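You operate a simulated robot arm through the tools that you are given. There is no shell and no other tool. Be economical: measure what you need, move in short steps, check, and stop when the job is done.

You run a simulated robot arm. Do the job below in one go: nothing can be reset, and whatever is moved stays where it is left.

Task
Turn the pointer to 0, lock the stand, then tighten the two bolts whose numbers stand askew.

Only the result counts: the job must be done as asked and must still hold three seconds after the hand-in. Knocking over, shifting, dropping, spilling or breaking anything else fails it.

Robot
A 6-joint arm with a two-finger gripper on a trunk, on a base that drives. Base frame: it is fixed to the floor where the robot stands at the start and does not move with it; the origin is under the middle of the robot, x ahead of it, y to its left, z up; the surface under the hand at the start is at about z = 860. Lengths are in mm, angles in degrees, forces in N, time in s.
With the tool pointing down near the work surface it reaches from about 140 to 640 mm from the robot's upright axis, wherever it stands. Its first joint turns from -166.0 to 166.0 degrees. Places, roughly: small coupling [600, -100, 1100]; stand lever [500, -300, 900]. Payload 2.45 kg.
The tool frame sits at the grasp point between the pads (the TCP): z along the fingers, y along the line on which they close. The tips reach 26 mm beyond it. The gripper opens to 96 mm. The gripper's body begins 69 mm behind the TCP.
Orientation is told as [roll, pitch, yaw] about the base's x, y, z axes, in that order, counted from this pose: with the fingers straight down and closing along the base's y, the tool's x points along the base's -x, its y along +y and its z along -z.

Tools
- The arm moves only by the tool servo_tool. Its argument "series" is text: rows parted by semicolons, each of 7 numbers parted by spaces: the shift along the tool's x, y, z in mm, then the turn, a rotation vector about the tool's x, y, z in rad, then the gripper command, from -1 (fully open) to 1 (shut), values between in proportion. In form: x y z wx wy wz fingers; .... A call has 1 to 20 rows; each row is the pose to reach, as a shift and turn from the pose commanded when the call began, along the tool's axes at that moment. Each row takes 0.2 s and may step no farther than 50 mm and 8.6 degrees from the row before; otherwise, or with a gripper value out of range, the whole call is refused. A pose out of reach is approached as far as the arm can. The call stops where the force on the tool passes 70 N (or 10 N more than at its start, if that is more) or the arm is blocked; 0.2 s more then pass. The fingers move at their own pace and stop on an object; they squeeze with about 42 N. The grip force told is the motor's: it shows also when the fingers shut on nothing. Time passes only in rows, and 0.2 s behind the last, so rows that repeat a pose let the fingers close. It gives the time, the measured TCP pose, the force on the tool (base axes), the opening and the grip force at its end, in the units of the frame above (readings bear some noise), with the torque about the TCP (base axes, N m) and any sound that the robot's microphone picked up.
- Cameras (640 x 400 px; columns grow to the right, rows downward): "scene" is now at [29.1, 134.1, 1153.9]; the picture's right is [-0.28, -0.96, 0.00], its down [-0.08, 0.02, -1.00] and it looks along [0.96, -0.27, -0.09] (base axes); focal length 262 px, centre (320, 200). "wrist" rides on the gripper at [82, 3, -98] in the tool frame; the picture's right is [-0.04, 1.00, 0.00], its down [-0.73, -0.03, -0.68] and it looks along [-0.68, -0.03, 0.73] (tool axes); focal length 256 px, centre (320, 200). There is no depth. A picture from a camera that has moved, and an enlarged one, comes with that camera's place and axes in the base frame and with its lens. The place of the scene camera against the robot may be out by one fixed shift of up to 18 mm in any direction.
- snapshot(camera): a new picture of that camera. The clock stands still meanwhile.
- slide_trunk(by): slides the trunk up (or, below 0, down) by that many mm; the arm and the scene camera ride with it, the base frame stays. It gives what a move gives, with no picture.
- roll_base(legs): drives the robot by 1 to 6 legs, each [ahead, turn to the left] in mm and degrees, along the robot's own axes; the way and the turn of a leg run together, so that a leg with both is an arc; at most 1500 mm and 180 degrees a leg. The arm and the cameras ride along, it lands a little off, and it stops where it bumps. It gives what a move gives.
- turn_head(pan, tilt): turns the head with the scene camera to pan (to the left, within 155 degrees either way) and tilt (down, from -29 to 69), counted from straight ahead of the robot. It gives what a move gives.
- zoom(camera, box): a new picture of the part [left, top, right, bottom] of that camera's present view, enlarged. The clock stands still meanwhile.
- job_done(): hands the job in; it is judged then, once.

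Work in short steps. Places have to be worked out from the pictures, the camera data and where the tool is seen: move nearer, look again, correct. Check each grasp and each placing, and mend what went wrong. You have 120 turns and 90 pictures in all, those below and enlarged ones among them. Open the gripper and draw the arm clear of the work before you hand the job in, unless the task says otherwise; then end with one line.

The tools are called after "Request:" as a command line: name --argument value ..., lists and objects as JSON in quotes. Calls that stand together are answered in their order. servo_tool: Moves the arm, as the interface text tells. Its arguments: {"type":"object","properties":{"series":{"type":"string"}},"required":["series"]} The other tools are called the same way: slide_trunk (by) slides the trunk up or down; roll_base (legs) drives the base; turn_head (pan, tilt) turns the head that bears the scene camera; snapshot (camera) takes a picture; zoom (camera, box) takes an enlarged picture of a part of a camera's view; job_done () hands the job in.

At the start:

```text
time: 0.0
tool_pos: [411.8, -126.2, 998.9]
tcp_rot: [0.0, -0.1, 0.4]
contact_force: [0.9, -0.3, -0.4]
torque: [0.0, -0.03, -0.01]
width: 96.2
finger_force: 0.1
trunk travel left (down, up): [-150.0, 0.0]
robot x, y, heading: [-0.4, -0.9, -0.1]
head pan, tilt: [-16.0, 5.0]
```

scene: 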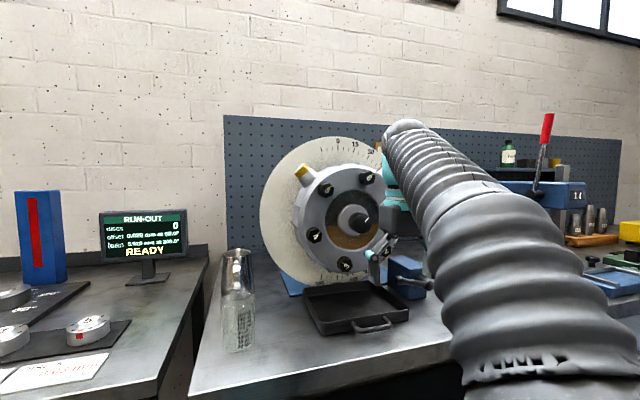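
wrist: 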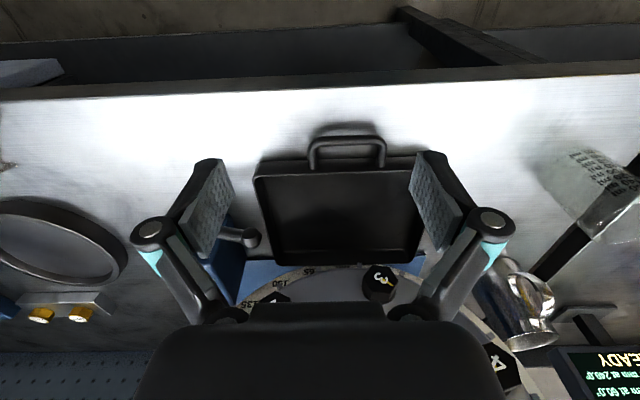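

The scene shows a disc with a graduated scale and bolts on a hub, partly hidden by the arm. I enlarge the coupling and lever areas first.

Request:
zoom --camera "scene" --box '[240, 120, 440, 320]'

Request:
zoom --camera "scene" --box '[0, 180, 220, 400]'

Request:
zoom --camera "scene" --box '[440, 100, 640, 300]'

```text
2.00 times, centred on (340, 220) of scene
camera zoom: at [29.1, 134.1, 1153.9], right [-0.28, -0.96, 0.0], down [-0.08, 0.02, -1.0], along [0.96, -0.27, -0.09], focal length 524 px, centre (280, 160)
```

zoom: 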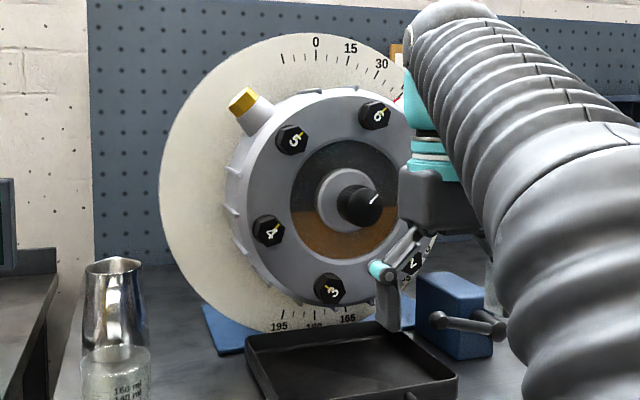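

```text
1.82 times, centred on (110, 290) of scene
camera zoom: at [29.1, 134.1, 1153.9], right [-0.28, -0.96, 0.0], down [-0.08, 0.02, -1.0], along [0.96, -0.27, -0.09], focal length 476 px, centre (702, 36)
```

zoom: 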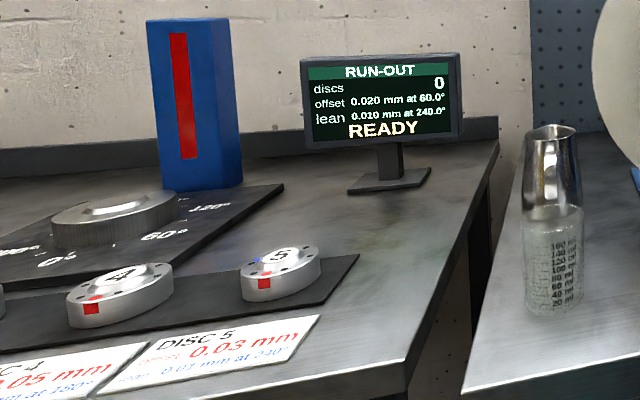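

```text
2.00 times, centred on (540, 200) of scene
camera zoom: at [29.1, 134.1, 1153.9], right [-0.28, -0.96, 0.0], down [-0.08, 0.02, -1.0], along [0.96, -0.27, -0.09], focal length 524 px, centre (-120, 200)
```

zoom: 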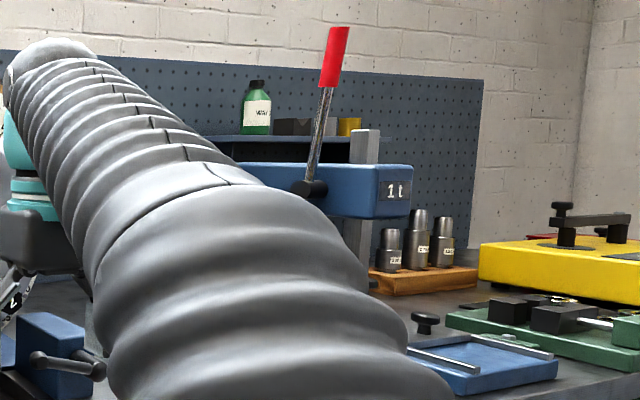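

The arm hides the right half of the dial. I draw the hand back and to the right, up a little, to clear the view.

Request:
servo_tool --series "40 0 -20 0 0 0 -1; 80 0 -40 0 0 0 -1; 120 -20 -50 0 0 0 -1; 150 -60 -50 0 0 0 -1; 170 -100 -50 0 0 0 -1; 190 -140 -50 0 0 0 -1; 200 -180 -50 0 0 0 -1; 200 -220 -50 0 0 0 -1"

Request:
snapshot --camera "scene"

```text
time: 1.8
tool_pos: [206.9, -346.9, 1010.6]
tcp_rot: [-0.3, -0.2, 0.3]
contact_force: [0.7, 0.6, 0.8]
torque: [-0.09, -0.01, -0.02]
width: 95.8
finger_force: 0.1
out of reach, approached as far as the arm can: row 1, 2, 3, 4, 5, 6, 7, 8
trunk travel left (down, up): [-150.0, 0.0]
robot x, y, heading: [3.0, 2.7, 0.0]
head pan, tilt: [-16.0, 5.0]
```

```text
84 pictures are left
camera scene: at [29.0, 134.4, 1153.9], right [-0.28, -0.96, 0.0], down [-0.08, 0.02, -1.0], along [0.96, -0.28, -0.09], focal length 262 px, centre (320, 200)
```

scene: 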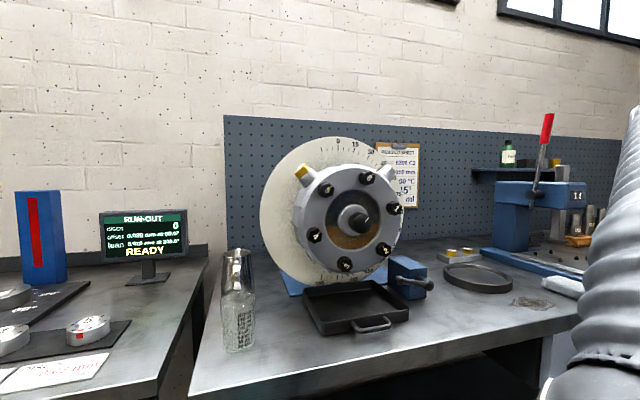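

Request:
zoom --camera "scene" --box '[250, 125, 430, 305]'

Request:
zoom --camera "scene" --box '[360, 130, 440, 210]'

Request:
zoom --camera "scene" --box '[370, 220, 540, 320]'

```text
2.22 times, centred on (340, 215) of scene
camera zoom: at [29.0, 134.4, 1153.9], right [-0.28, -0.96, 0.0], down [-0.08, 0.02, -1.0], along [0.96, -0.28, -0.09], focal length 582 px, centre (276, 167)
```

zoom: 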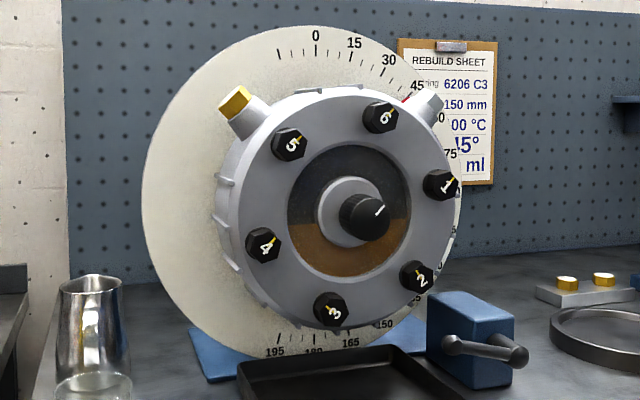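

```text
5.00 times, centred on (400, 170) of scene
camera zoom: at [29.0, 134.4, 1153.9], right [-0.28, -0.96, 0.0], down [-0.08, 0.02, -1.0], along [0.96, -0.28, -0.09], focal length 1309 px, centre (-80, 350)
```

zoom: 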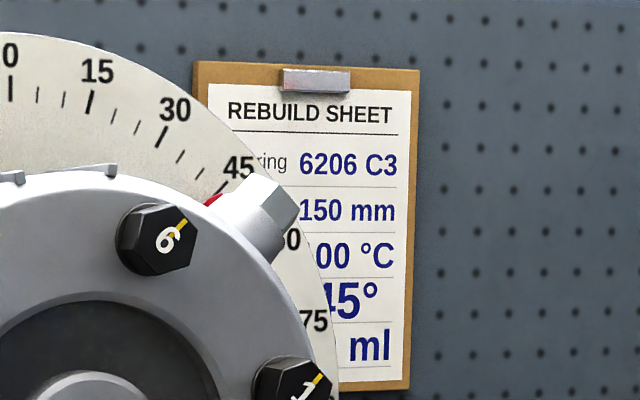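

```text
3.76 times, centred on (455, 270) of scene
camera zoom: at [29.0, 134.4, 1153.9], right [-0.28, -0.96, 0.0], down [-0.08, 0.02, -1.0], along [0.96, -0.28, -0.09], focal length 986 px, centre (-188, -64)
```

zoom: 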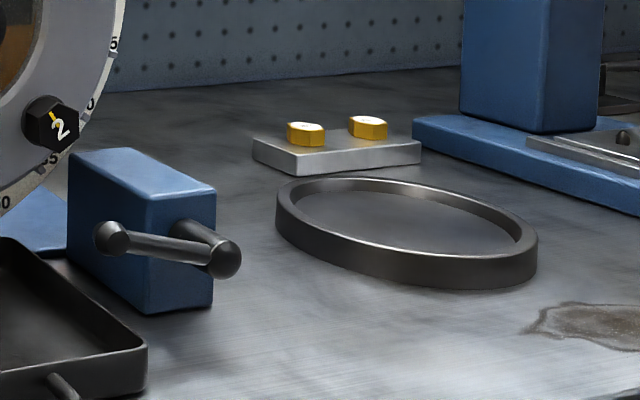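

The red pointer is at about 48 on the scale, and the housing carries it. I enlarge the bolts and read the rebuild sheet for hints.

Request:
zoom --camera "scene" --box '[295, 160, 415, 235]'

Request:
zoom --camera "scene" --box '[295, 215, 415, 290]'

```text
5.33 times, centred on (355, 198) of scene
camera zoom: at [29.0, 134.4, 1153.9], right [-0.28, -0.96, 0.0], down [-0.08, 0.02, -1.0], along [0.96, -0.28, -0.09], focal length 1396 px, centre (133, 213)
```

zoom: 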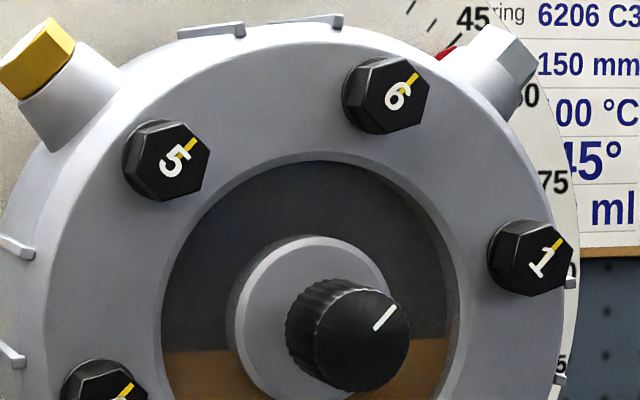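

```text
5.33 times, centred on (355, 252) of scene
camera zoom: at [29.0, 134.4, 1153.9], right [-0.28, -0.96, 0.0], down [-0.08, 0.02, -1.0], along [0.96, -0.28, -0.09], focal length 1396 px, centre (133, -80)
```

zoom: 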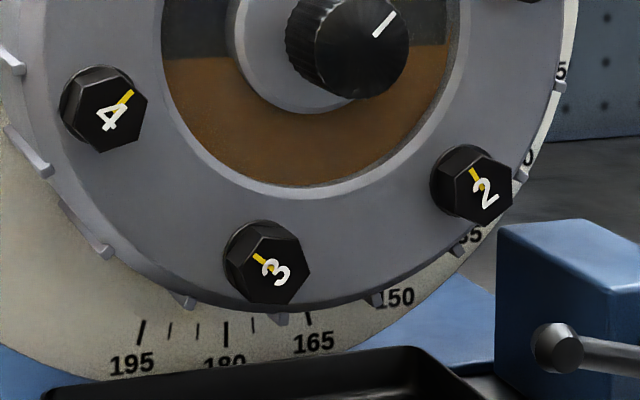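

Bolts 1, 4, 5, 6 carry their yellow mark in line with the pointer (about 45°), while bolts 2 and 3 stand askew. I now pitch the hand to point ahead (+x) in front of the shaft knob, well short of it.

Request:
servo_tool --series "-17 20 0 0 -0.14 0 -1; -34 40 0 0 -0.28 0 -1; -51 60 -5 0 -0.42 0 -1; -68 80 -10 0 -0.56 0 -1; -85 100 -15 0 -0.70 0 -1; -102 120 -20 0 -0.84 0 -1; -119 140 -25 0 -0.98 0 -1; -136 160 -30 0 -1.12 0 -1; -153 185 -35 0 -1.26 0 -1; -170 210 -40 0 -1.41 0 -1; -190 235 -45 0 -1.555 0 -1; -190 237 -45 0 -1.5708 0 -1"

Request:
snapshot --camera "scene"

Request:
snapshot --camera "wrist"

```text
time: 3.7
tool_pos: [324.6, -274.4, 1009.9]
tcp_rot: [12.6, -63.8, -22.8]
contact_force: [-0.1, -0.3, 0.2]
torque: [0.0, 0.01, -0.03]
width: 95.8
finger_force: 0.1
trunk travel left (down, up): [-150.0, 0.0]
robot x, y, heading: [1.1, -2.1, -0.0]
head pan, tilt: [-16.0, 5.0]
stopped in row 9: the arm was blocked; the commanded pose is now the measured one
```

```text
78 pictures are left
camera scene: at [29.1, 134.1, 1153.9], right [-0.28, -0.96, 0.0], down [-0.08, 0.02, -1.0], along [0.96, -0.28, -0.09], focal length 262 px, centre (320, 200)
```

scene: 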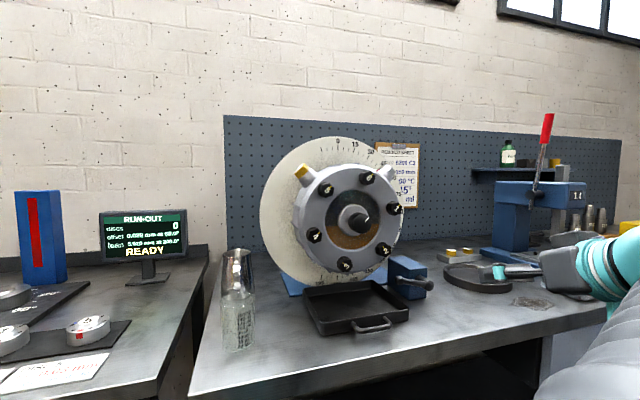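

```text
77 pictures are left
camera wrist: at [204.6, -244.1, 979.7], right [0.22, 0.97, 0.13], down [-0.31, -0.06, 0.95], along [0.93, -0.25, 0.29], focal length 256 px, centre (320, 200)
```

wrist: 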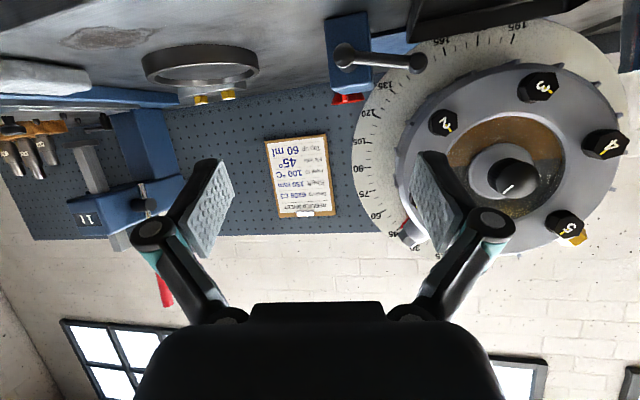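

The arm was blocked about 26° short of level, probably because it was folded too close. I carry on while moving farther ahead and left, first shifting and then turning.

Request:
servo_tool --series "-12 35 15 0 0 0 -1; -24 70 30 0 0 0 -1; -36 105 45 0 0 0 -1; -47 140 59 0 0 0 -1; -47 140 59 -0.05 -0.115 -0.045 -1; -47 140 59 -0.095 -0.23 -0.09 -1; -47 140 59 -0.14 -0.345 -0.13 -1; -47 140 59 -0.187 -0.455 -0.175 -1"

Request:
snapshot --camera "wrist"

```text
time: 4.3
tool_pos: [308.3, -312.5, 1001.1]
tcp_rot: [17.1, -60.8, -40.4]
contact_force: [0.2, 0.4, -0.4]
torque: [-0.02, 0.06, -0.02]
width: 96.2
finger_force: 0.0
trunk travel left (down, up): [-150.0, 0.0]
robot x, y, heading: [0.0, 1.3, -0.2]
head pan, tilt: [-16.0, 5.0]
stopped in row 2: the arm was blocked; the commanded pose is now the measured one
```

```text
76 pictures are left
camera wrist: at [200.0, -254.1, 976.2], right [0.44, 0.88, 0.18], down [-0.3, -0.04, 0.95], along [0.85, -0.47, 0.25], focal length 256 px, centre (320, 200)
```

wrist: 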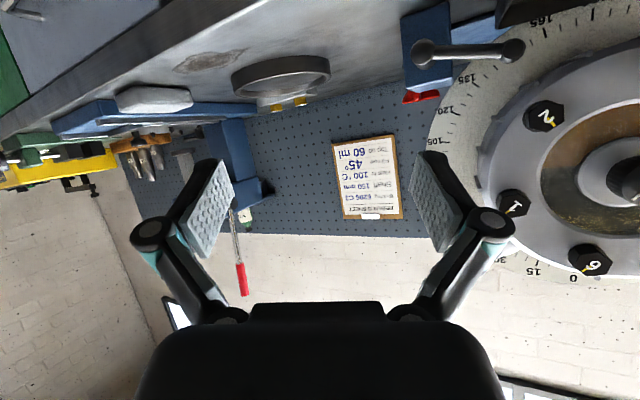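

The wrist seems to be near a singular pose (tool in line with forearm). I return to the tool-down pose, then will back the base off so the arm can reach out longer.

Request:
servo_tool --series "2 0 1 -0.012 0.121 -0.053 -1; 4 -1 2 -0.025 0.243 -0.106 -1; 6 -1 3 -0.037 0.364 -0.159 -1; 8 -1 4 -0.049 0.485 -0.212 -1; 10 -2 5 -0.062 0.607 -0.264 -1; 12 -2 6 -0.074 0.728 -0.317 -1; 14 -2 7 -0.086 0.849 -0.370 -1; 16 -3 8 -0.099 0.971 -0.423 -1; 17 -3 9 -0.111 1.092 -0.476 -1"

Request:
roll_base --legs '[[-150, 0]]'

```text
time: 6.3
tool_pos: [310.0, -311.3, 983.0]
tcp_rot: [-0.1, 0.1, 0.4]
contact_force: [-0.7, 0.3, 0.7]
torque: [0.0, -0.02, 0.05]
width: 96.1
finger_force: 0.1
trunk travel left (down, up): [-150.0, 0.0]
robot x, y, heading: [2.1, 1.9, 0.4]
head pan, tilt: [-16.0, 5.0]
```

```text
time: 7.7
tool_pos: [162.2, -311.4, 982.3]
tcp_rot: [0.0, 0.0, 0.5]
contact_force: [-0.1, 0.8, 0.2]
torque: [0.0, 0.01, -0.01]
width: 95.9
finger_force: 0.0
trunk travel left (down, up): [-150.0, 0.0]
robot x, y, heading: [-150.3, 3.1, 0.1]
head pan, tilt: [-16.0, 5.0]
```

Base is 150 mm back. Now I stretch the hand ahead tool-down to about (400, -140, 985), then pitch it up to level.

Request:
servo_tool --series "-40 28 0 0 0 0 -1; -80 56 0 0 0 0 -1; -120 84 0 0 0 0 -1; -160 112 0 0 0 0 -1; -200 140 0 0 0 0 -1; -238 170 0 0 0 0 -1; -238 170 -5 0 -0.14 0 -1; -238 170 -10 0 -0.28 0 -1; -238 170 -15 0 -0.42 0 -1; -238 170 -20 0 -0.56 0 -1; -238 175 -25 0 -0.70 0 -1; -238 180 -30 0 -0.84 0 -1; -238 185 -35 0 -0.98 0 -1; -238 190 -40 0 -1.12 0 -1; -238 195 -45 0 -1.26 0 -1; -238 200 -50 0 -1.41 0 -1; -238 200 -55 0 -1.555 0 -1; -238 200 -60 0 -1.5708 0 -1"

Request:
snapshot --camera "wrist"

Request:
snapshot --camera "scene"

```text
time: 11.5
tool_pos: [398.1, -109.2, 1041.4]
tcp_rot: [-96.1, -89.8, 96.4]
contact_force: [0.3, 0.6, 0.0]
torque: [0.02, 0.0, -0.02]
width: 96.0
finger_force: 0.0
out of reach, approached as far as the arm can: row 6
trunk travel left (down, up): [-150.0, 0.0]
robot x, y, heading: [-149.7, 1.4, -0.2]
head pan, tilt: [-16.0, 5.0]
```

```text
75 pictures are left
camera wrist: at [300.2, -106.7, 960.3], right [-0.01, 1.0, 0.04], down [-0.68, -0.03, 0.73], along [0.73, -0.02, 0.68], focal length 256 px, centre (320, 200)
```

wrist: 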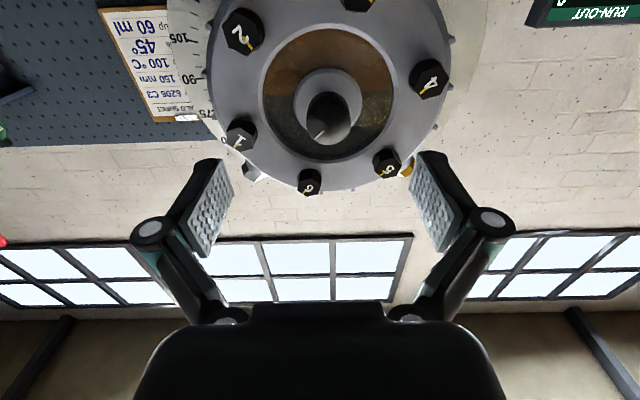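

```text
74 pictures are left
camera scene: at [-120.8, 134.0, 1153.9], right [-0.27, -0.96, 0.0], down [-0.08, 0.02, -1.0], along [0.96, -0.27, -0.09], focal length 262 px, centre (320, 200)
```

scene: 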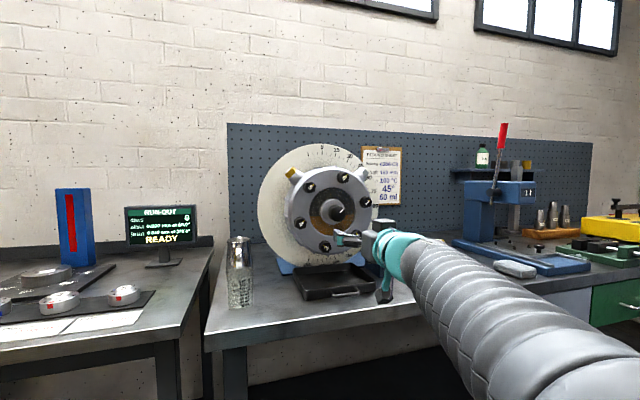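

The hand is level at (398, -109, 1041), pointing at the knob. I enlarge both views to triangulate the knob.

Request:
zoom --camera "wrist" --box '[200, 0, 460, 200]'

Request:
zoom --camera "scene" --box '[250, 130, 410, 310]'

```text
2.00 times, centred on (330, 100) of wrist
camera zoom: at [300.2, -106.7, 960.3], right [-0.01, 1.0, 0.04], down [-0.68, -0.03, 0.73], along [0.73, -0.02, 0.68], focal length 512 px, centre (300, 400)
```

zoom: 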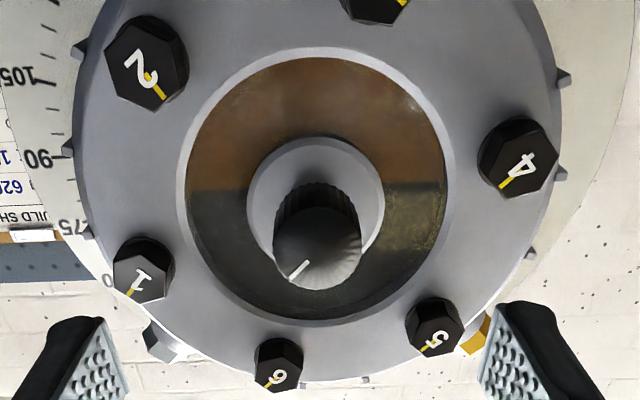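

```text
2.22 times, centred on (330, 220) of scene
camera zoom: at [-120.8, 134.0, 1153.9], right [-0.27, -0.96, 0.0], down [-0.08, 0.02, -1.0], along [0.96, -0.27, -0.09], focal length 582 px, centre (298, 156)
```

zoom: 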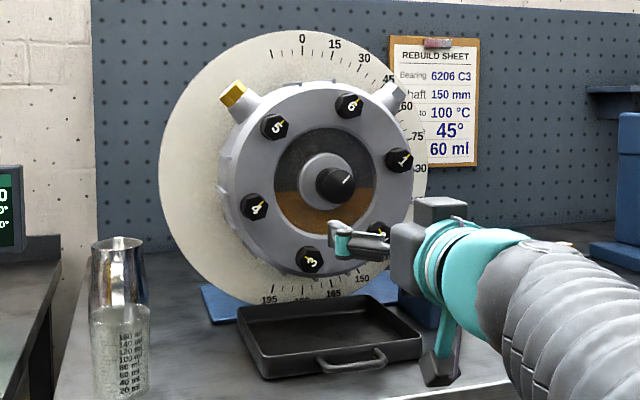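

Rays give a knob face near (535, -100, 1077). I line the hand up with it and move a little nearer for a second view.

Request:
servo_tool --series "-16 4 16 0 0 0 -1; -32 8 32 0 0 0 -1"

Request:
zoom --camera "wrist" --box '[200, 0, 460, 200]'

```text
time: 12.1
tool_pos: [429.7, -101.1, 1074.4]
tcp_rot: [-59.3, -90.1, 59.9]
contact_force: [-0.8, 0.6, 0.1]
torque: [0.03, -0.01, -0.01]
width: 96.1
finger_force: 0.1
trunk travel left (down, up): [-150.0, 0.0]
robot x, y, heading: [-151.1, 2.2, 0.3]
head pan, tilt: [-16.0, 5.0]
```

```text
2.00 times, centred on (330, 100) of wrist
camera zoom: at [332.7, -99.1, 992.2], right [-0.01, 1.0, 0.04], down [-0.68, -0.03, 0.73], along [0.73, -0.02, 0.68], focal length 512 px, centre (300, 400)
```

zoom: 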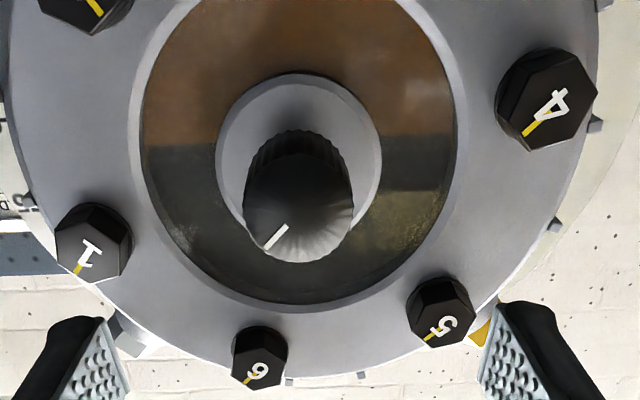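

Triangulated: knob face at (531, -101, 1075), about 42 mm thick, hub behind at x≈596. I advance so the pads straddle it, then close.

Request:
servo_tool --series "-1 0 40 0 0 0 -1; -1 0 80 0 0 0 -1; -1 0 120 0 0 0 -1; -1 0 122 0 0 0 0; -1 0 122 0 0 0 1; -1 0 122 0 0 0 1; -1 0 122 0 0 0 1"

Request:
snapshot --camera "wrist"

Request:
zoom --camera "scene" --box '[250, 130, 410, 310]'

```text
time: 13.2
tool_pos: [541.6, -99.7, 1080.5]
tcp_rot: [-142.5, -89.6, 142.9]
contact_force: [-86.8, 6.3, -20.0]
torque: [-0.13, 1.27, 1.37]
width: 70.9
finger_force: 45.0
trunk travel left (down, up): [-150.0, 0.0]
robot x, y, heading: [-151.3, -0.3, 0.2]
head pan, tilt: [-16.0, 5.0]
stopped in row 5: the force on the tool passed its limit at 75 N (the readings are from after the stop); the commanded pose is now the measured one
```

```text
70 pictures are left
camera wrist: at [444.3, -98.0, 997.8], right [-0.01, 1.0, 0.04], down [-0.68, -0.03, 0.73], along [0.73, -0.02, 0.68], focal length 256 px, centre (320, 200)
```

wrist: 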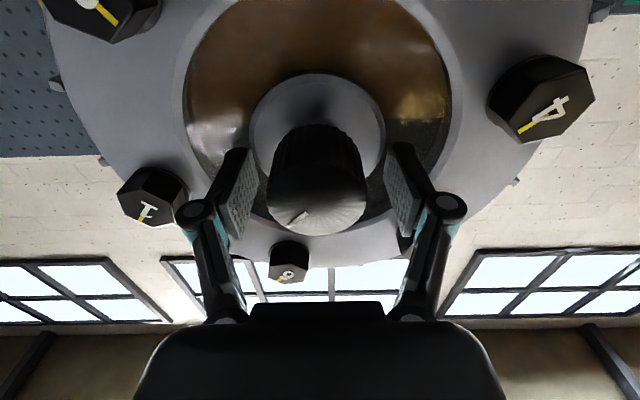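

```text
2.22 times, centred on (330, 220) of scene
camera zoom: at [-127.6, 134.3, 1153.7], right [-0.28, -0.96, 0.0], down [-0.08, 0.02, -1.0], along [0.96, -0.27, -0.08], focal length 582 px, centre (298, 156)
```

zoom: 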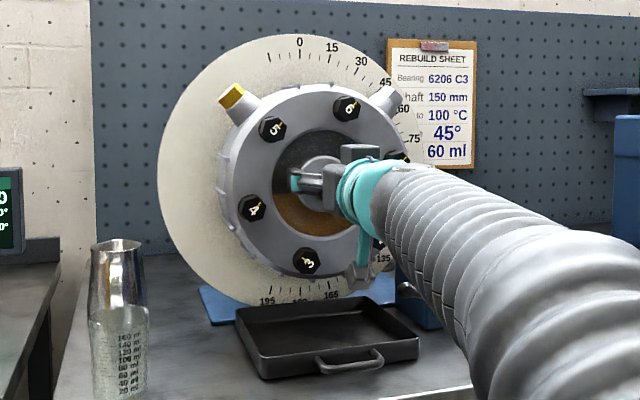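

The tips ran against the wider hub boss (width stopped at 71 with 87 N back-push). I open, back off 14 mm and recentre, then close on the knob itself.

Request:
servo_tool --series "0 0 0 0 0 0 -1; 0 0 -8 0 0 0 -1; 3 0 -14 0 0 0 -1; 5 -1 -14 0 0 0 -1; 5 -1 -14 0 0 0 -1"

Request:
snapshot --camera "wrist"

```text
time: 14.4
tool_pos: [533.2, -100.1, 1072.2]
tcp_rot: [-60.9, -89.9, 61.3]
contact_force: [-0.5, -0.2, -0.5]
torque: [0.02, -0.02, 0.02]
width: 95.7
finger_force: 0.0
trunk travel left (down, up): [-150.0, 0.0]
robot x, y, heading: [-146.5, -0.0, 0.5]
head pan, tilt: [-16.0, 5.0]
```

```text
68 pictures are left
camera wrist: at [436.8, -98.5, 989.8], right [-0.01, 1.0, 0.04], down [-0.68, -0.03, 0.73], along [0.74, -0.02, 0.68], focal length 256 px, centre (320, 200)
```

wrist: 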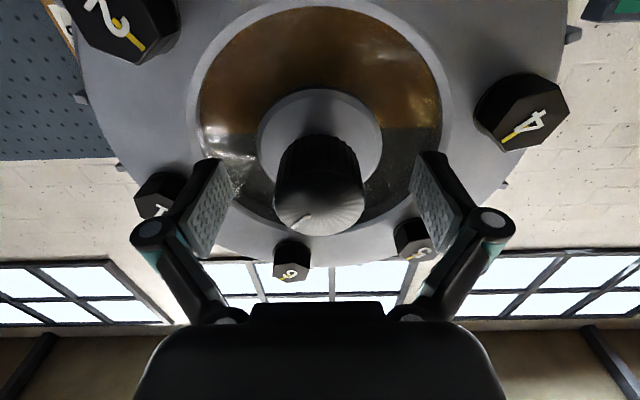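

The knob is centred between the pads, with the TCP 5 mm behind its face. I close.

Request:
servo_tool --series "-1 0 0 0 0 0 0; -1 0 0 0 0 0 1; -1 0 0 0 0 0 1; -1 0 0 0 0 0 1"

Request:
snapshot --camera "wrist"

```text
time: 15.4
tool_pos: [535.0, -99.8, 1071.7]
tcp_rot: [-65.3, -89.9, 65.7]
contact_force: [-5.2, -1.4, -2.0]
torque: [0.01, -0.01, -0.1]
width: 40.9
finger_force: 44.7
trunk travel left (down, up): [-150.0, 0.0]
robot x, y, heading: [-151.5, -5.1, -0.1]
head pan, tilt: [-16.0, 5.0]
```

```text
67 pictures are left
camera wrist: at [437.1, -98.8, 990.6], right [-0.01, 1.0, 0.04], down [-0.68, -0.03, 0.73], along [0.73, -0.02, 0.68], focal length 256 px, centre (320, 200)
```

wrist: 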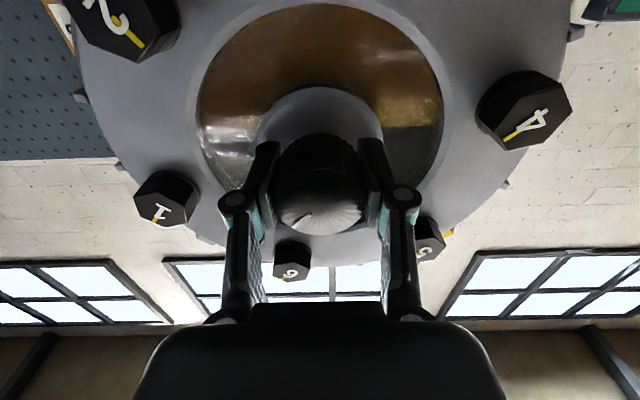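

Gripped at 41 mm. I turn CCW (as seen from the robot) by about 20° and look.

Request:
servo_tool --series "0 0 0 0 0 -0.1 1; 0 0 0 0 0 -0.2 1; 0 0 0 0 0 -0.3 1; 0 0 0 0 0 -0.36 1; 0 0 0 0 0 -0.36 1"

Request:
zoom --camera "scene" --box '[250, 130, 410, 310]'

```text
time: 16.6
tool_pos: [536.0, -99.8, 1071.9]
tcp_rot: [-90.0, -69.1, 90.5]
contact_force: [-11.5, 3.4, -2.5]
torque: [-0.1, -0.06, 0.14]
width: 41.1
finger_force: 45.1
trunk travel left (down, up): [-150.0, 0.0]
robot x, y, heading: [-151.7, 3.2, 0.4]
head pan, tilt: [-16.0, 5.0]
```

```text
2.22 times, centred on (330, 220) of scene
camera zoom: at [-122.3, 134.2, 1153.9], right [-0.27, -0.96, 0.0], down [-0.08, 0.02, -1.0], along [0.96, -0.27, -0.09], focal length 582 px, centre (298, 156)
```

zoom: 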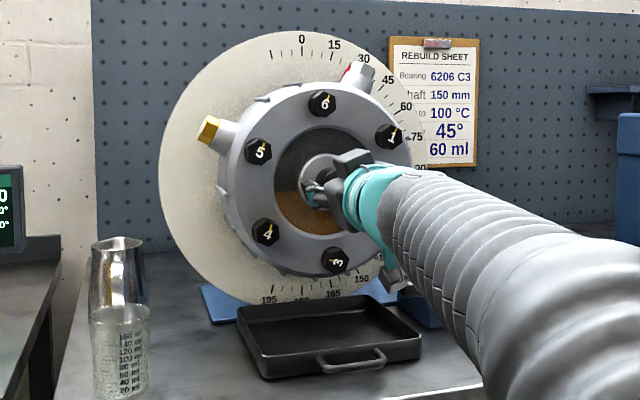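

The whole housing turns with the knob. I zoom on the pointer for an exact reading.

Request:
zoom --camera "scene" --box '[315, 135, 365, 175]'

```text
10.00 times, centred on (340, 155) of scene
camera zoom: at [-122.3, 134.2, 1153.9], right [-0.27, -0.96, 0.0], down [-0.08, 0.02, -1.0], along [0.96, -0.27, -0.09], focal length 2618 px, centre (120, 650)
```

zoom: 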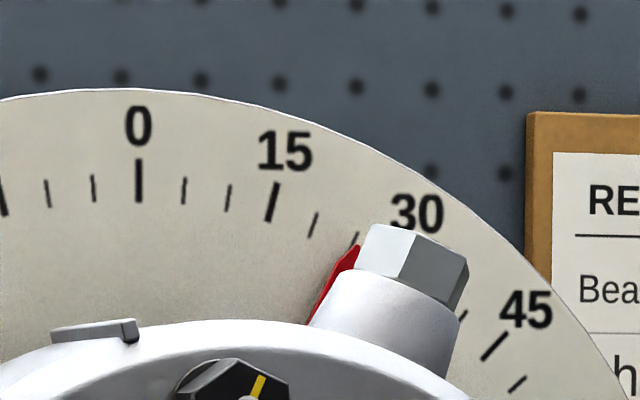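

The pointer now reads about 25 (from 45). I turn a further 24°.

Request:
servo_tool --series "0 0 0 0 0 -0.1 1; 0 0 0 0 0 -0.2 1; 0 0 0 0 0 -0.3 1; 0 0 0 0 0 -0.42 1; 0 0 0 0 0 -0.42 1"

Request:
zoom --camera "scene" --box '[300, 135, 350, 175]'

Request:
zoom --camera "scene" --box '[250, 130, 410, 310]'

```text
time: 17.8
tool_pos: [534.5, -99.0, 1071.6]
tcp_rot: [-89.8, -45.1, 90.5]
contact_force: [-29.2, 10.2, -15.6]
torque: [0.0, 0.15, 0.3]
width: 40.9
finger_force: 44.3
trunk travel left (down, up): [-150.0, 0.0]
robot x, y, heading: [-152.2, 2.3, 0.0]
head pan, tilt: [-16.0, 5.0]
```

```text
10.00 times, centred on (325, 155) of scene
camera zoom: at [-123.0, 134.7, 1153.7], right [-0.27, -0.96, 0.0], down [-0.08, 0.02, -1.0], along [0.96, -0.27, -0.09], focal length 2618 px, centre (270, 650)
```

zoom: 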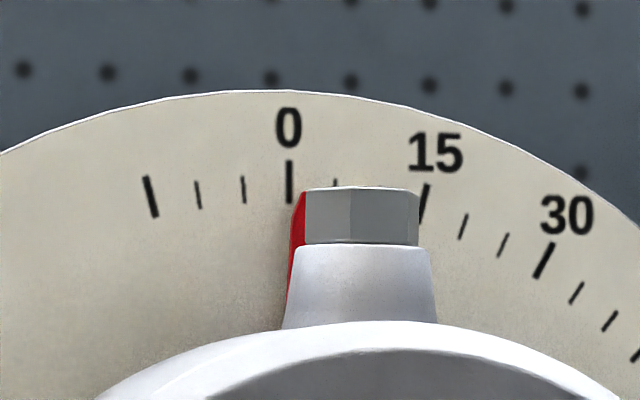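

```text
2.22 times, centred on (330, 220) of scene
camera zoom: at [-123.0, 134.7, 1153.7], right [-0.27, -0.96, 0.0], down [-0.08, 0.02, -1.0], along [0.96, -0.27, -0.09], focal length 582 px, centre (298, 156)
```

zoom: 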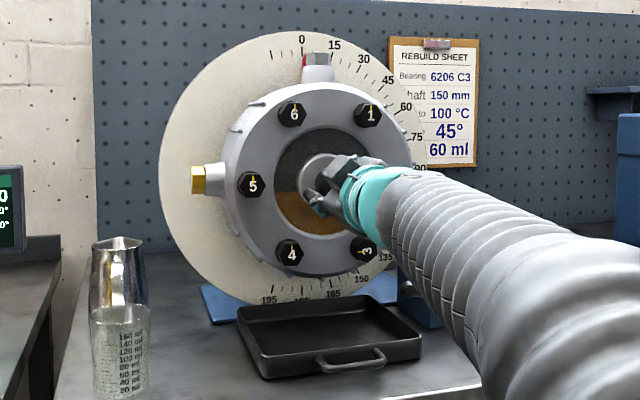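

The turn totals 45° and the pointer sits at 0 allowing for parallax. I check the levelness of bolts 6 and 1 and their marks more sharply.

Request:
zoom --camera "scene" --box '[305, 145, 375, 190]'

Request:
snapshot --camera "wrist"

```text
8.89 times, centred on (340, 168) of scene
camera zoom: at [-123.0, 134.7, 1153.7], right [-0.27, -0.96, 0.0], down [-0.08, 0.02, -1.0], along [0.96, -0.27, -0.09], focal length 2328 px, centre (142, 489)
```

zoom: 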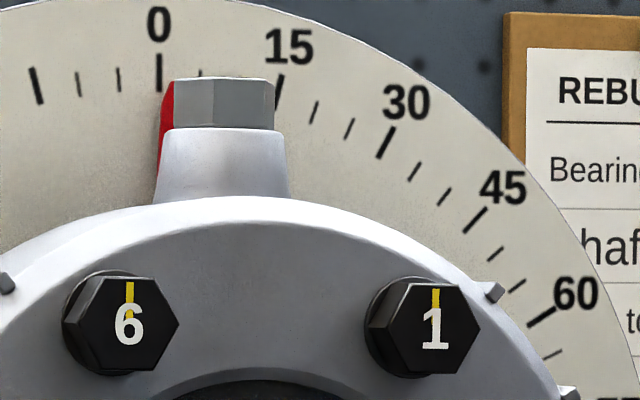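

```text
61 pictures are left
camera wrist: at [437.9, -155.9, 1011.6], right [-0.01, 0.74, -0.68], down [-0.68, 0.49, 0.54], along [0.73, 0.47, 0.5], focal length 256 px, centre (320, 200)
```

wrist: 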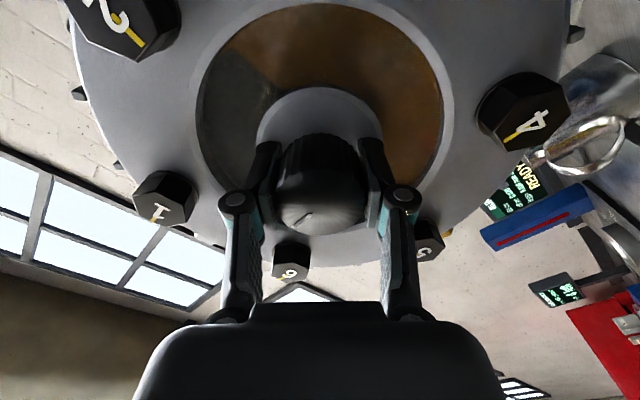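

Bolts 6 and 1 are level to about 0.3°, and their marks stand upright: the pointer is at 0. I release the knob gently, back off, and check that it stays.

Request:
servo_tool --series "0 0 0 0 0 0 0.3; 0 0 0 0 0 0 -1; 0 0 0 0 0 0 -1; 0 0 -30 0 0 0 -1; 0 0 -70 0 0 0 -1; 0 0 -100 0 0 0 -1"

Request:
zoom --camera "scene" --box '[305, 145, 375, 190]'

Request:
snapshot --camera "wrist"

```text
time: 19.2
tool_pos: [439.9, -102.0, 1071.7]
tcp_rot: [-89.8, -45.3, 90.3]
contact_force: [0.3, -0.9, 0.2]
torque: [0.05, 0.0, 0.03]
width: 95.6
finger_force: 0.1
trunk travel left (down, up): [-150.0, 0.0]
robot x, y, heading: [-147.5, 1.1, -0.0]
head pan, tilt: [-16.0, 5.0]
```

```text
8.89 times, centred on (340, 168) of scene
camera zoom: at [-121.2, 134.0, 1153.9], right [-0.27, -0.96, 0.0], down [-0.08, 0.02, -1.0], along [0.96, -0.27, -0.09], focal length 2328 px, centre (142, 489)
```

zoom: 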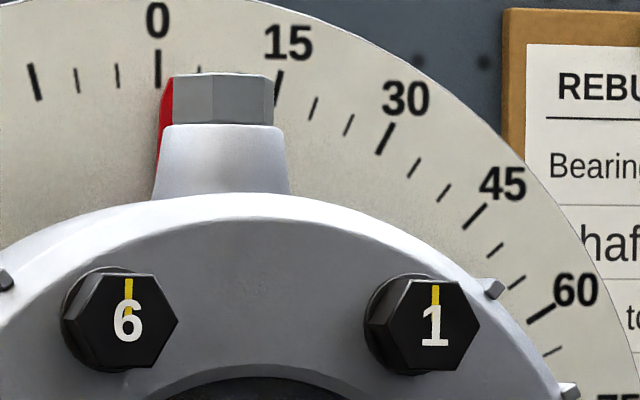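

```text
59 pictures are left
camera wrist: at [342.9, -158.2, 1011.1], right [-0.01, 0.74, -0.68], down [-0.68, 0.49, 0.54], along [0.73, 0.46, 0.5], focal length 256 px, centre (320, 200)
```

wrist: 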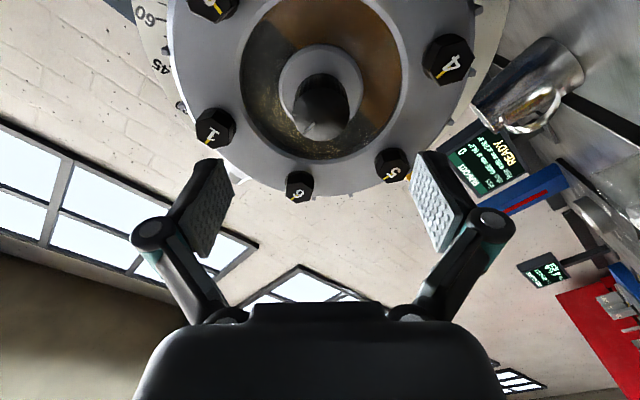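

The housing stays put. Next the stand lever: I unroll the hand and shift right and back, then pitch down to look at the lever with the wrist camera.

Request:
servo_tool --series "14 -14 -10 0 0 0.13 -1; 28 -28 -20 0 0 0.26 -1; 42 -42 -30 0 0 0.39 -1; 56 -56 -40 0 0 0.52 -1; 70 -70 -50 0 0 0.65 -1; 85 -85 -60 0 0 0.78 -1"

Request:
servo_tool --series "8 0 0 0 0.13 0 -1; 16 0 0 0 0.26 0 -1; 24 0 0 0 0.39 0 -1; 32 0 0 0 0.52 0 -1; 40 0 0 0 0.65 0 -1; 48 0 0 0 0.785 0 -1"

Request:
snapshot --camera "wrist"

```text
time: 20.6
tool_pos: [378.7, -221.3, 1069.3]
tcp_rot: [-0.6, -89.9, 0.9]
contact_force: [0.7, 0.0, -0.2]
torque: [-0.02, 0.02, -0.05]
width: 96.0
finger_force: 0.1
trunk travel left (down, up): [-150.0, 0.0]
robot x, y, heading: [-145.8, 0.9, 0.2]
head pan, tilt: [-16.0, 5.0]
```

```text
time: 22.0
tool_pos: [376.0, -222.8, 1022.6]
tcp_rot: [-0.3, -44.9, 0.5]
contact_force: [-1.2, 0.1, 0.2]
torque: [-0.06, -0.03, -0.01]
width: 96.1
finger_force: 0.0
trunk travel left (down, up): [-150.0, 0.0]
robot x, y, heading: [-148.0, -3.7, -0.1]
head pan, tilt: [-16.0, 5.0]
```

```text
58 pictures are left
camera wrist: at [250.5, -220.4, 1034.3], right [0.02, 1.0, 0.03], down [0.04, -0.03, 1.0], along [1.0, -0.02, -0.04], focal length 256 px, centre (320, 200)
```

wrist: 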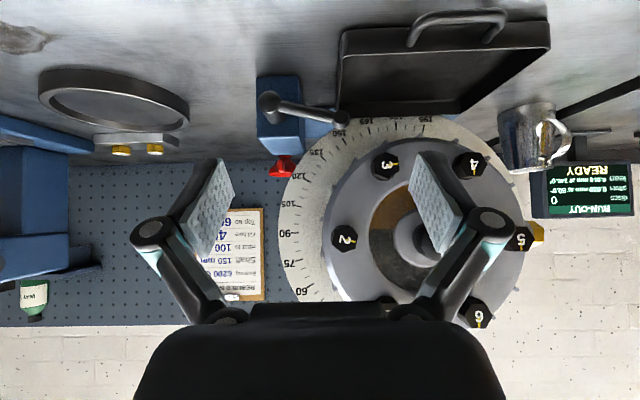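

The block and lever are visible (picture inverted), with a red piece on the block. I enlarge it.

Request:
zoom --camera "wrist" --box '[230, 60, 370, 190]'

Request:
zoom --camera "scene" --box '[360, 220, 460, 310]'

```text
3.08 times, centred on (300, 125) of wrist
camera zoom: at [250.5, -220.4, 1034.3], right [0.02, 1.0, 0.03], down [0.04, -0.03, 1.0], along [1.0, -0.02, -0.04], focal length 788 px, centre (382, 431)
```

zoom: 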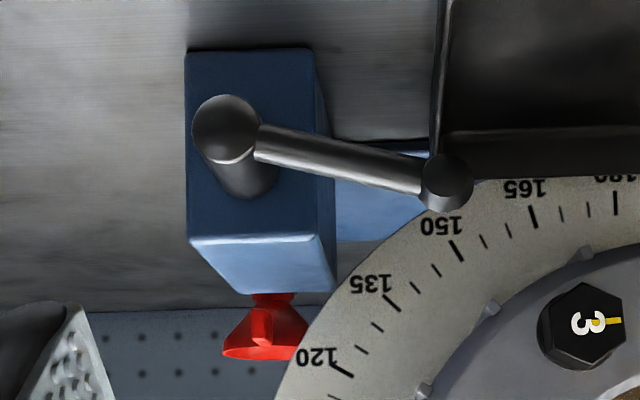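

```text
4.44 times, centred on (410, 265) of scene
camera zoom: at [-121.6, 134.1, 1153.9], right [-0.27, -0.96, 0.0], down [-0.08, 0.02, -1.0], along [0.96, -0.27, -0.09], focal length 1164 px, centre (-80, -89)
```

zoom: 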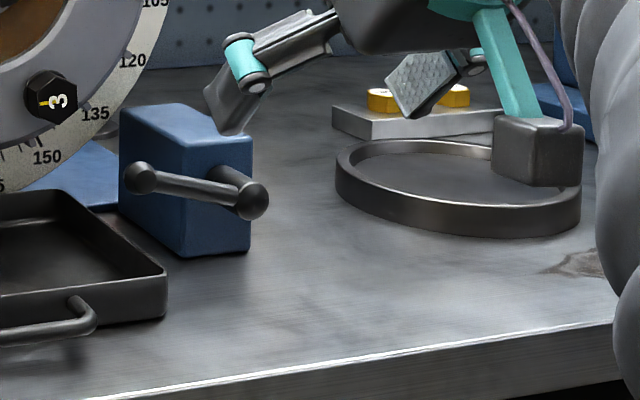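

The lever pivots on an axis along x at about (527, -279, 913); its arm points left and 14° up, ball at about (532, -200, 933). With only 53 mm below the pivot it must swing up and over (clockwise), so I shut the fingers and bring them, tilted 45°, low in front to go under the arm.

Request:
servo_tool --series "8 -2 33 0 0 0 1; 15 -4 67 0 0 0 1; 22 -7 100 0 0 0 1; 30 -9 134 0 0 0 1; 30 -9 134 0 0 0 1"

Request:
snapshot --camera "wrist"

Request:
zoom --camera "scene" --box '[330, 220, 460, 310]'

```text
time: 23.2
tool_pos: [450.7, -232.3, 908.2]
tcp_rot: [-0.3, -45.0, 0.5]
contact_force: [-0.1, -0.3, -0.2]
torque: [0.04, -0.02, 0.0]
width: 0.0
finger_force: 28.9
trunk travel left (down, up): [-150.0, 0.0]
robot x, y, heading: [-147.3, 0.7, -0.0]
head pan, tilt: [-16.0, 5.0]
```

```text
55 pictures are left
camera wrist: at [324.6, -230.8, 921.3], right [0.02, 1.0, 0.03], down [0.04, -0.03, 1.0], along [1.0, -0.02, -0.04], focal length 256 px, centre (320, 200)
```

wrist: 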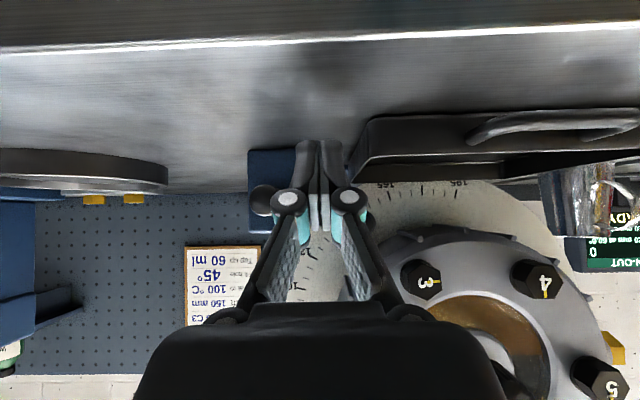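

```text
4.44 times, centred on (395, 265) of scene
camera zoom: at [-121.5, 134.0, 1153.9], right [-0.27, -0.96, 0.0], down [-0.08, 0.02, -1.0], along [0.96, -0.27, -0.09], focal length 1164 px, centre (-13, -89)
```

zoom: 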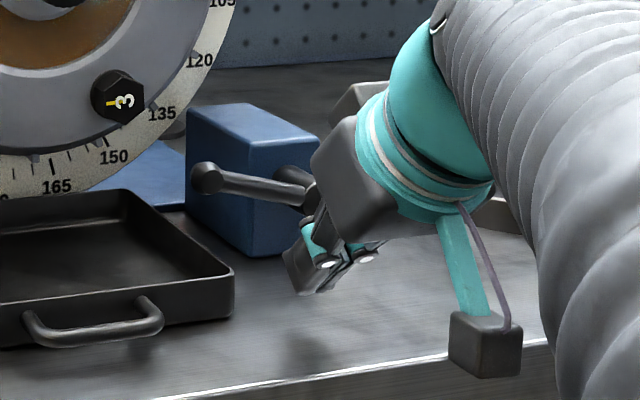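

The tip is clear and lined up at y=-232, with the pivot confirmed at (527, -281, 912). I advance 75 mm in +x under the lever arm.

Request:
servo_tool --series "-18 0 18 0 0 0 1; -36 0 36 0 0 0 1; -53 0 53 0 0 0 1"

Request:
zoom --camera "scene" --box '[330, 220, 460, 310]'

Request:
snapshot --camera "wrist"

```text
time: 24.0
tool_pos: [523.9, -232.1, 906.5]
tcp_rot: [-0.2, -44.6, 0.5]
contact_force: [-22.5, 4.1, -9.5]
torque: [0.1, -0.23, -0.24]
width: 0.2
finger_force: 28.4
trunk travel left (down, up): [-150.0, 0.0]
robot x, y, heading: [-151.6, 2.1, -0.1]
head pan, tilt: [-16.0, 5.0]
```

```text
4.44 times, centred on (395, 265) of scene
camera zoom: at [-122.6, 134.1, 1153.7], right [-0.28, -0.96, 0.0], down [-0.08, 0.02, -1.0], along [0.96, -0.27, -0.09], focal length 1164 px, centre (-13, -89)
```

zoom: 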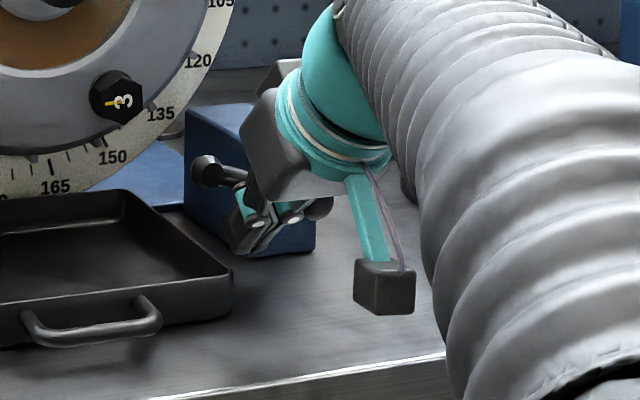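

```text
52 pictures are left
camera wrist: at [398.1, -229.7, 918.7], right [0.02, 1.0, 0.03], down [0.04, -0.03, 1.0], along [1.0, -0.02, -0.04], focal length 256 px, centre (320, 200)
```

wrist: 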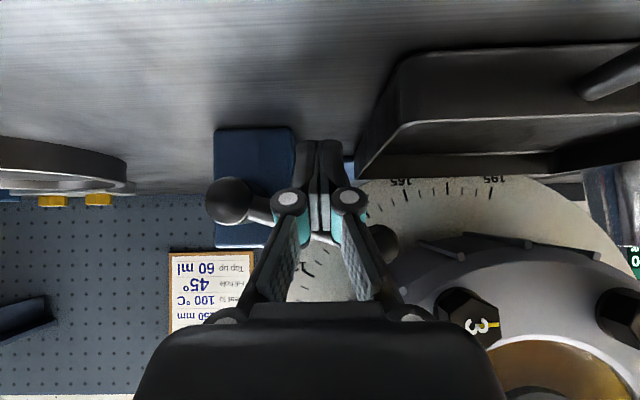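

The closed fingers sit under the rod (light contact). I lift along the arc about 30 mm and check whether the lever swings.

Request:
servo_tool --series "-2 0 -8 0 0 0 1; -7 1 -14 0 0 0 1; -13 2 -20 0 0 0 1; -18 2 -25 0 0 0 1"

Request:
zoom --camera "scene" --box '[330, 220, 460, 310]'

Request:
snapshot --camera "wrist"

```text
time: 25.0
tool_pos: [518.8, -228.8, 937.7]
tcp_rot: [-0.3, -45.1, 0.6]
contact_force: [-0.1, 0.8, -0.3]
torque: [0.02, -0.02, 0.01]
width: 0.2
finger_force: 28.8
trunk travel left (down, up): [-150.0, 0.0]
robot x, y, heading: [-152.2, 0.2, 0.1]
head pan, tilt: [-16.0, 5.0]
```

```text
4.44 times, centred on (395, 265) of scene
camera zoom: at [-121.4, 134.0, 1154.0], right [-0.27, -0.96, 0.0], down [-0.08, 0.02, -1.0], along [0.96, -0.27, -0.09], focal length 1164 px, centre (-13, -89)
```

zoom: 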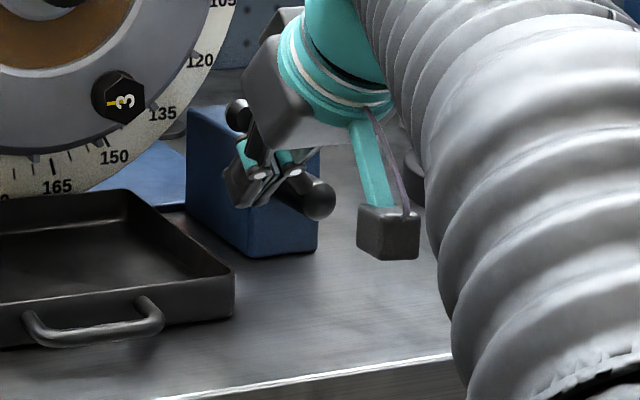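

```text
50 pictures are left
camera wrist: at [393.6, -226.2, 950.3], right [0.02, 1.0, 0.03], down [0.04, -0.03, 1.0], along [1.0, -0.02, -0.04], focal length 256 px, centre (320, 200)
```

wrist: 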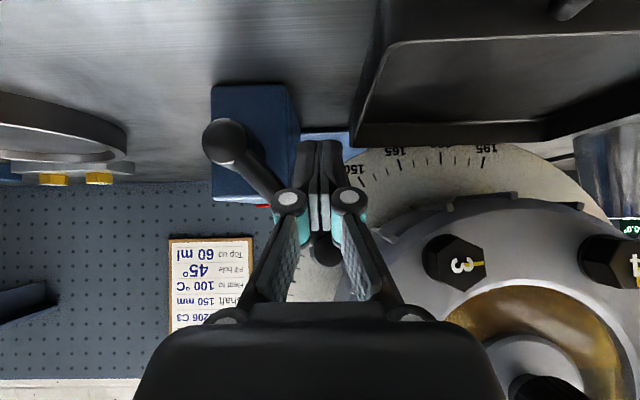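

It swings freely upward (now about 45°). I keep following the arc toward and past vertical.

Request:
servo_tool --series "-9 -7 -9 0 0 0 1; -17 -15 -17 0 0 0 1; -22 -25 -22 0 0 0 1; -26 -36 -26 0 0 0 1; -28 -47 -28 0 0 0 1; -28 -57 -28 0 0 0 1"

Request:
zoom --camera "scene" --box '[330, 220, 460, 310]'

Request:
snapshot --camera "wrist"

```text
time: 26.3
tool_pos: [520.8, -260.6, 975.0]
tcp_rot: [1.0, -44.2, 1.0]
contact_force: [-10.6, 25.2, -4.6]
torque: [-0.01, 0.05, 0.16]
width: 0.1
finger_force: 29.2
trunk travel left (down, up): [-150.0, 0.0]
robot x, y, heading: [-149.7, 2.1, 0.9]
head pan, tilt: [-16.0, 5.0]
stopped in row 6: the force on the tool passed its limit at 82 N (the readings are from after the stop); the commanded pose is now the measured one
```

```text
4.44 times, centred on (395, 265) of scene
camera zoom: at [-124.4, 136.3, 1153.9], right [-0.26, -0.97, 0.0], down [-0.08, 0.02, -1.0], along [0.96, -0.26, -0.09], focal length 1164 px, centre (-13, -89)
```

zoom: 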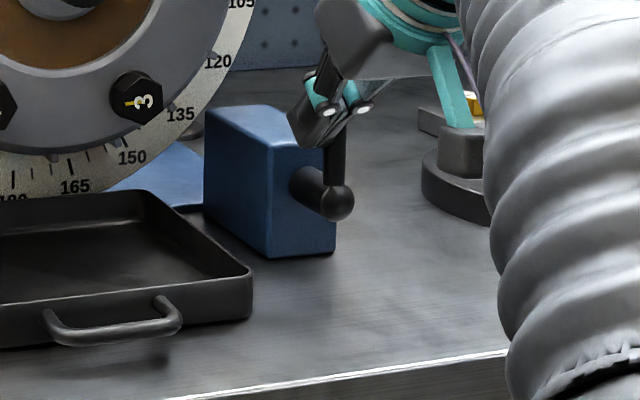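

```text
48 pictures are left
camera wrist: at [394.8, -262.7, 989.0], right [0.0, 1.0, 0.04], down [0.05, -0.04, 1.0], along [1.0, 0.01, -0.05], focal length 256 px, centre (320, 200)
```

wrist: 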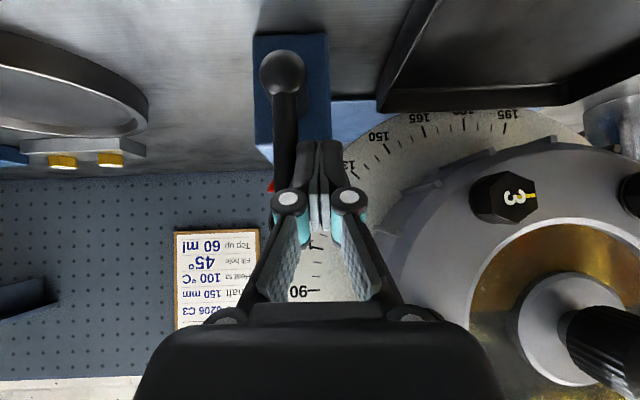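

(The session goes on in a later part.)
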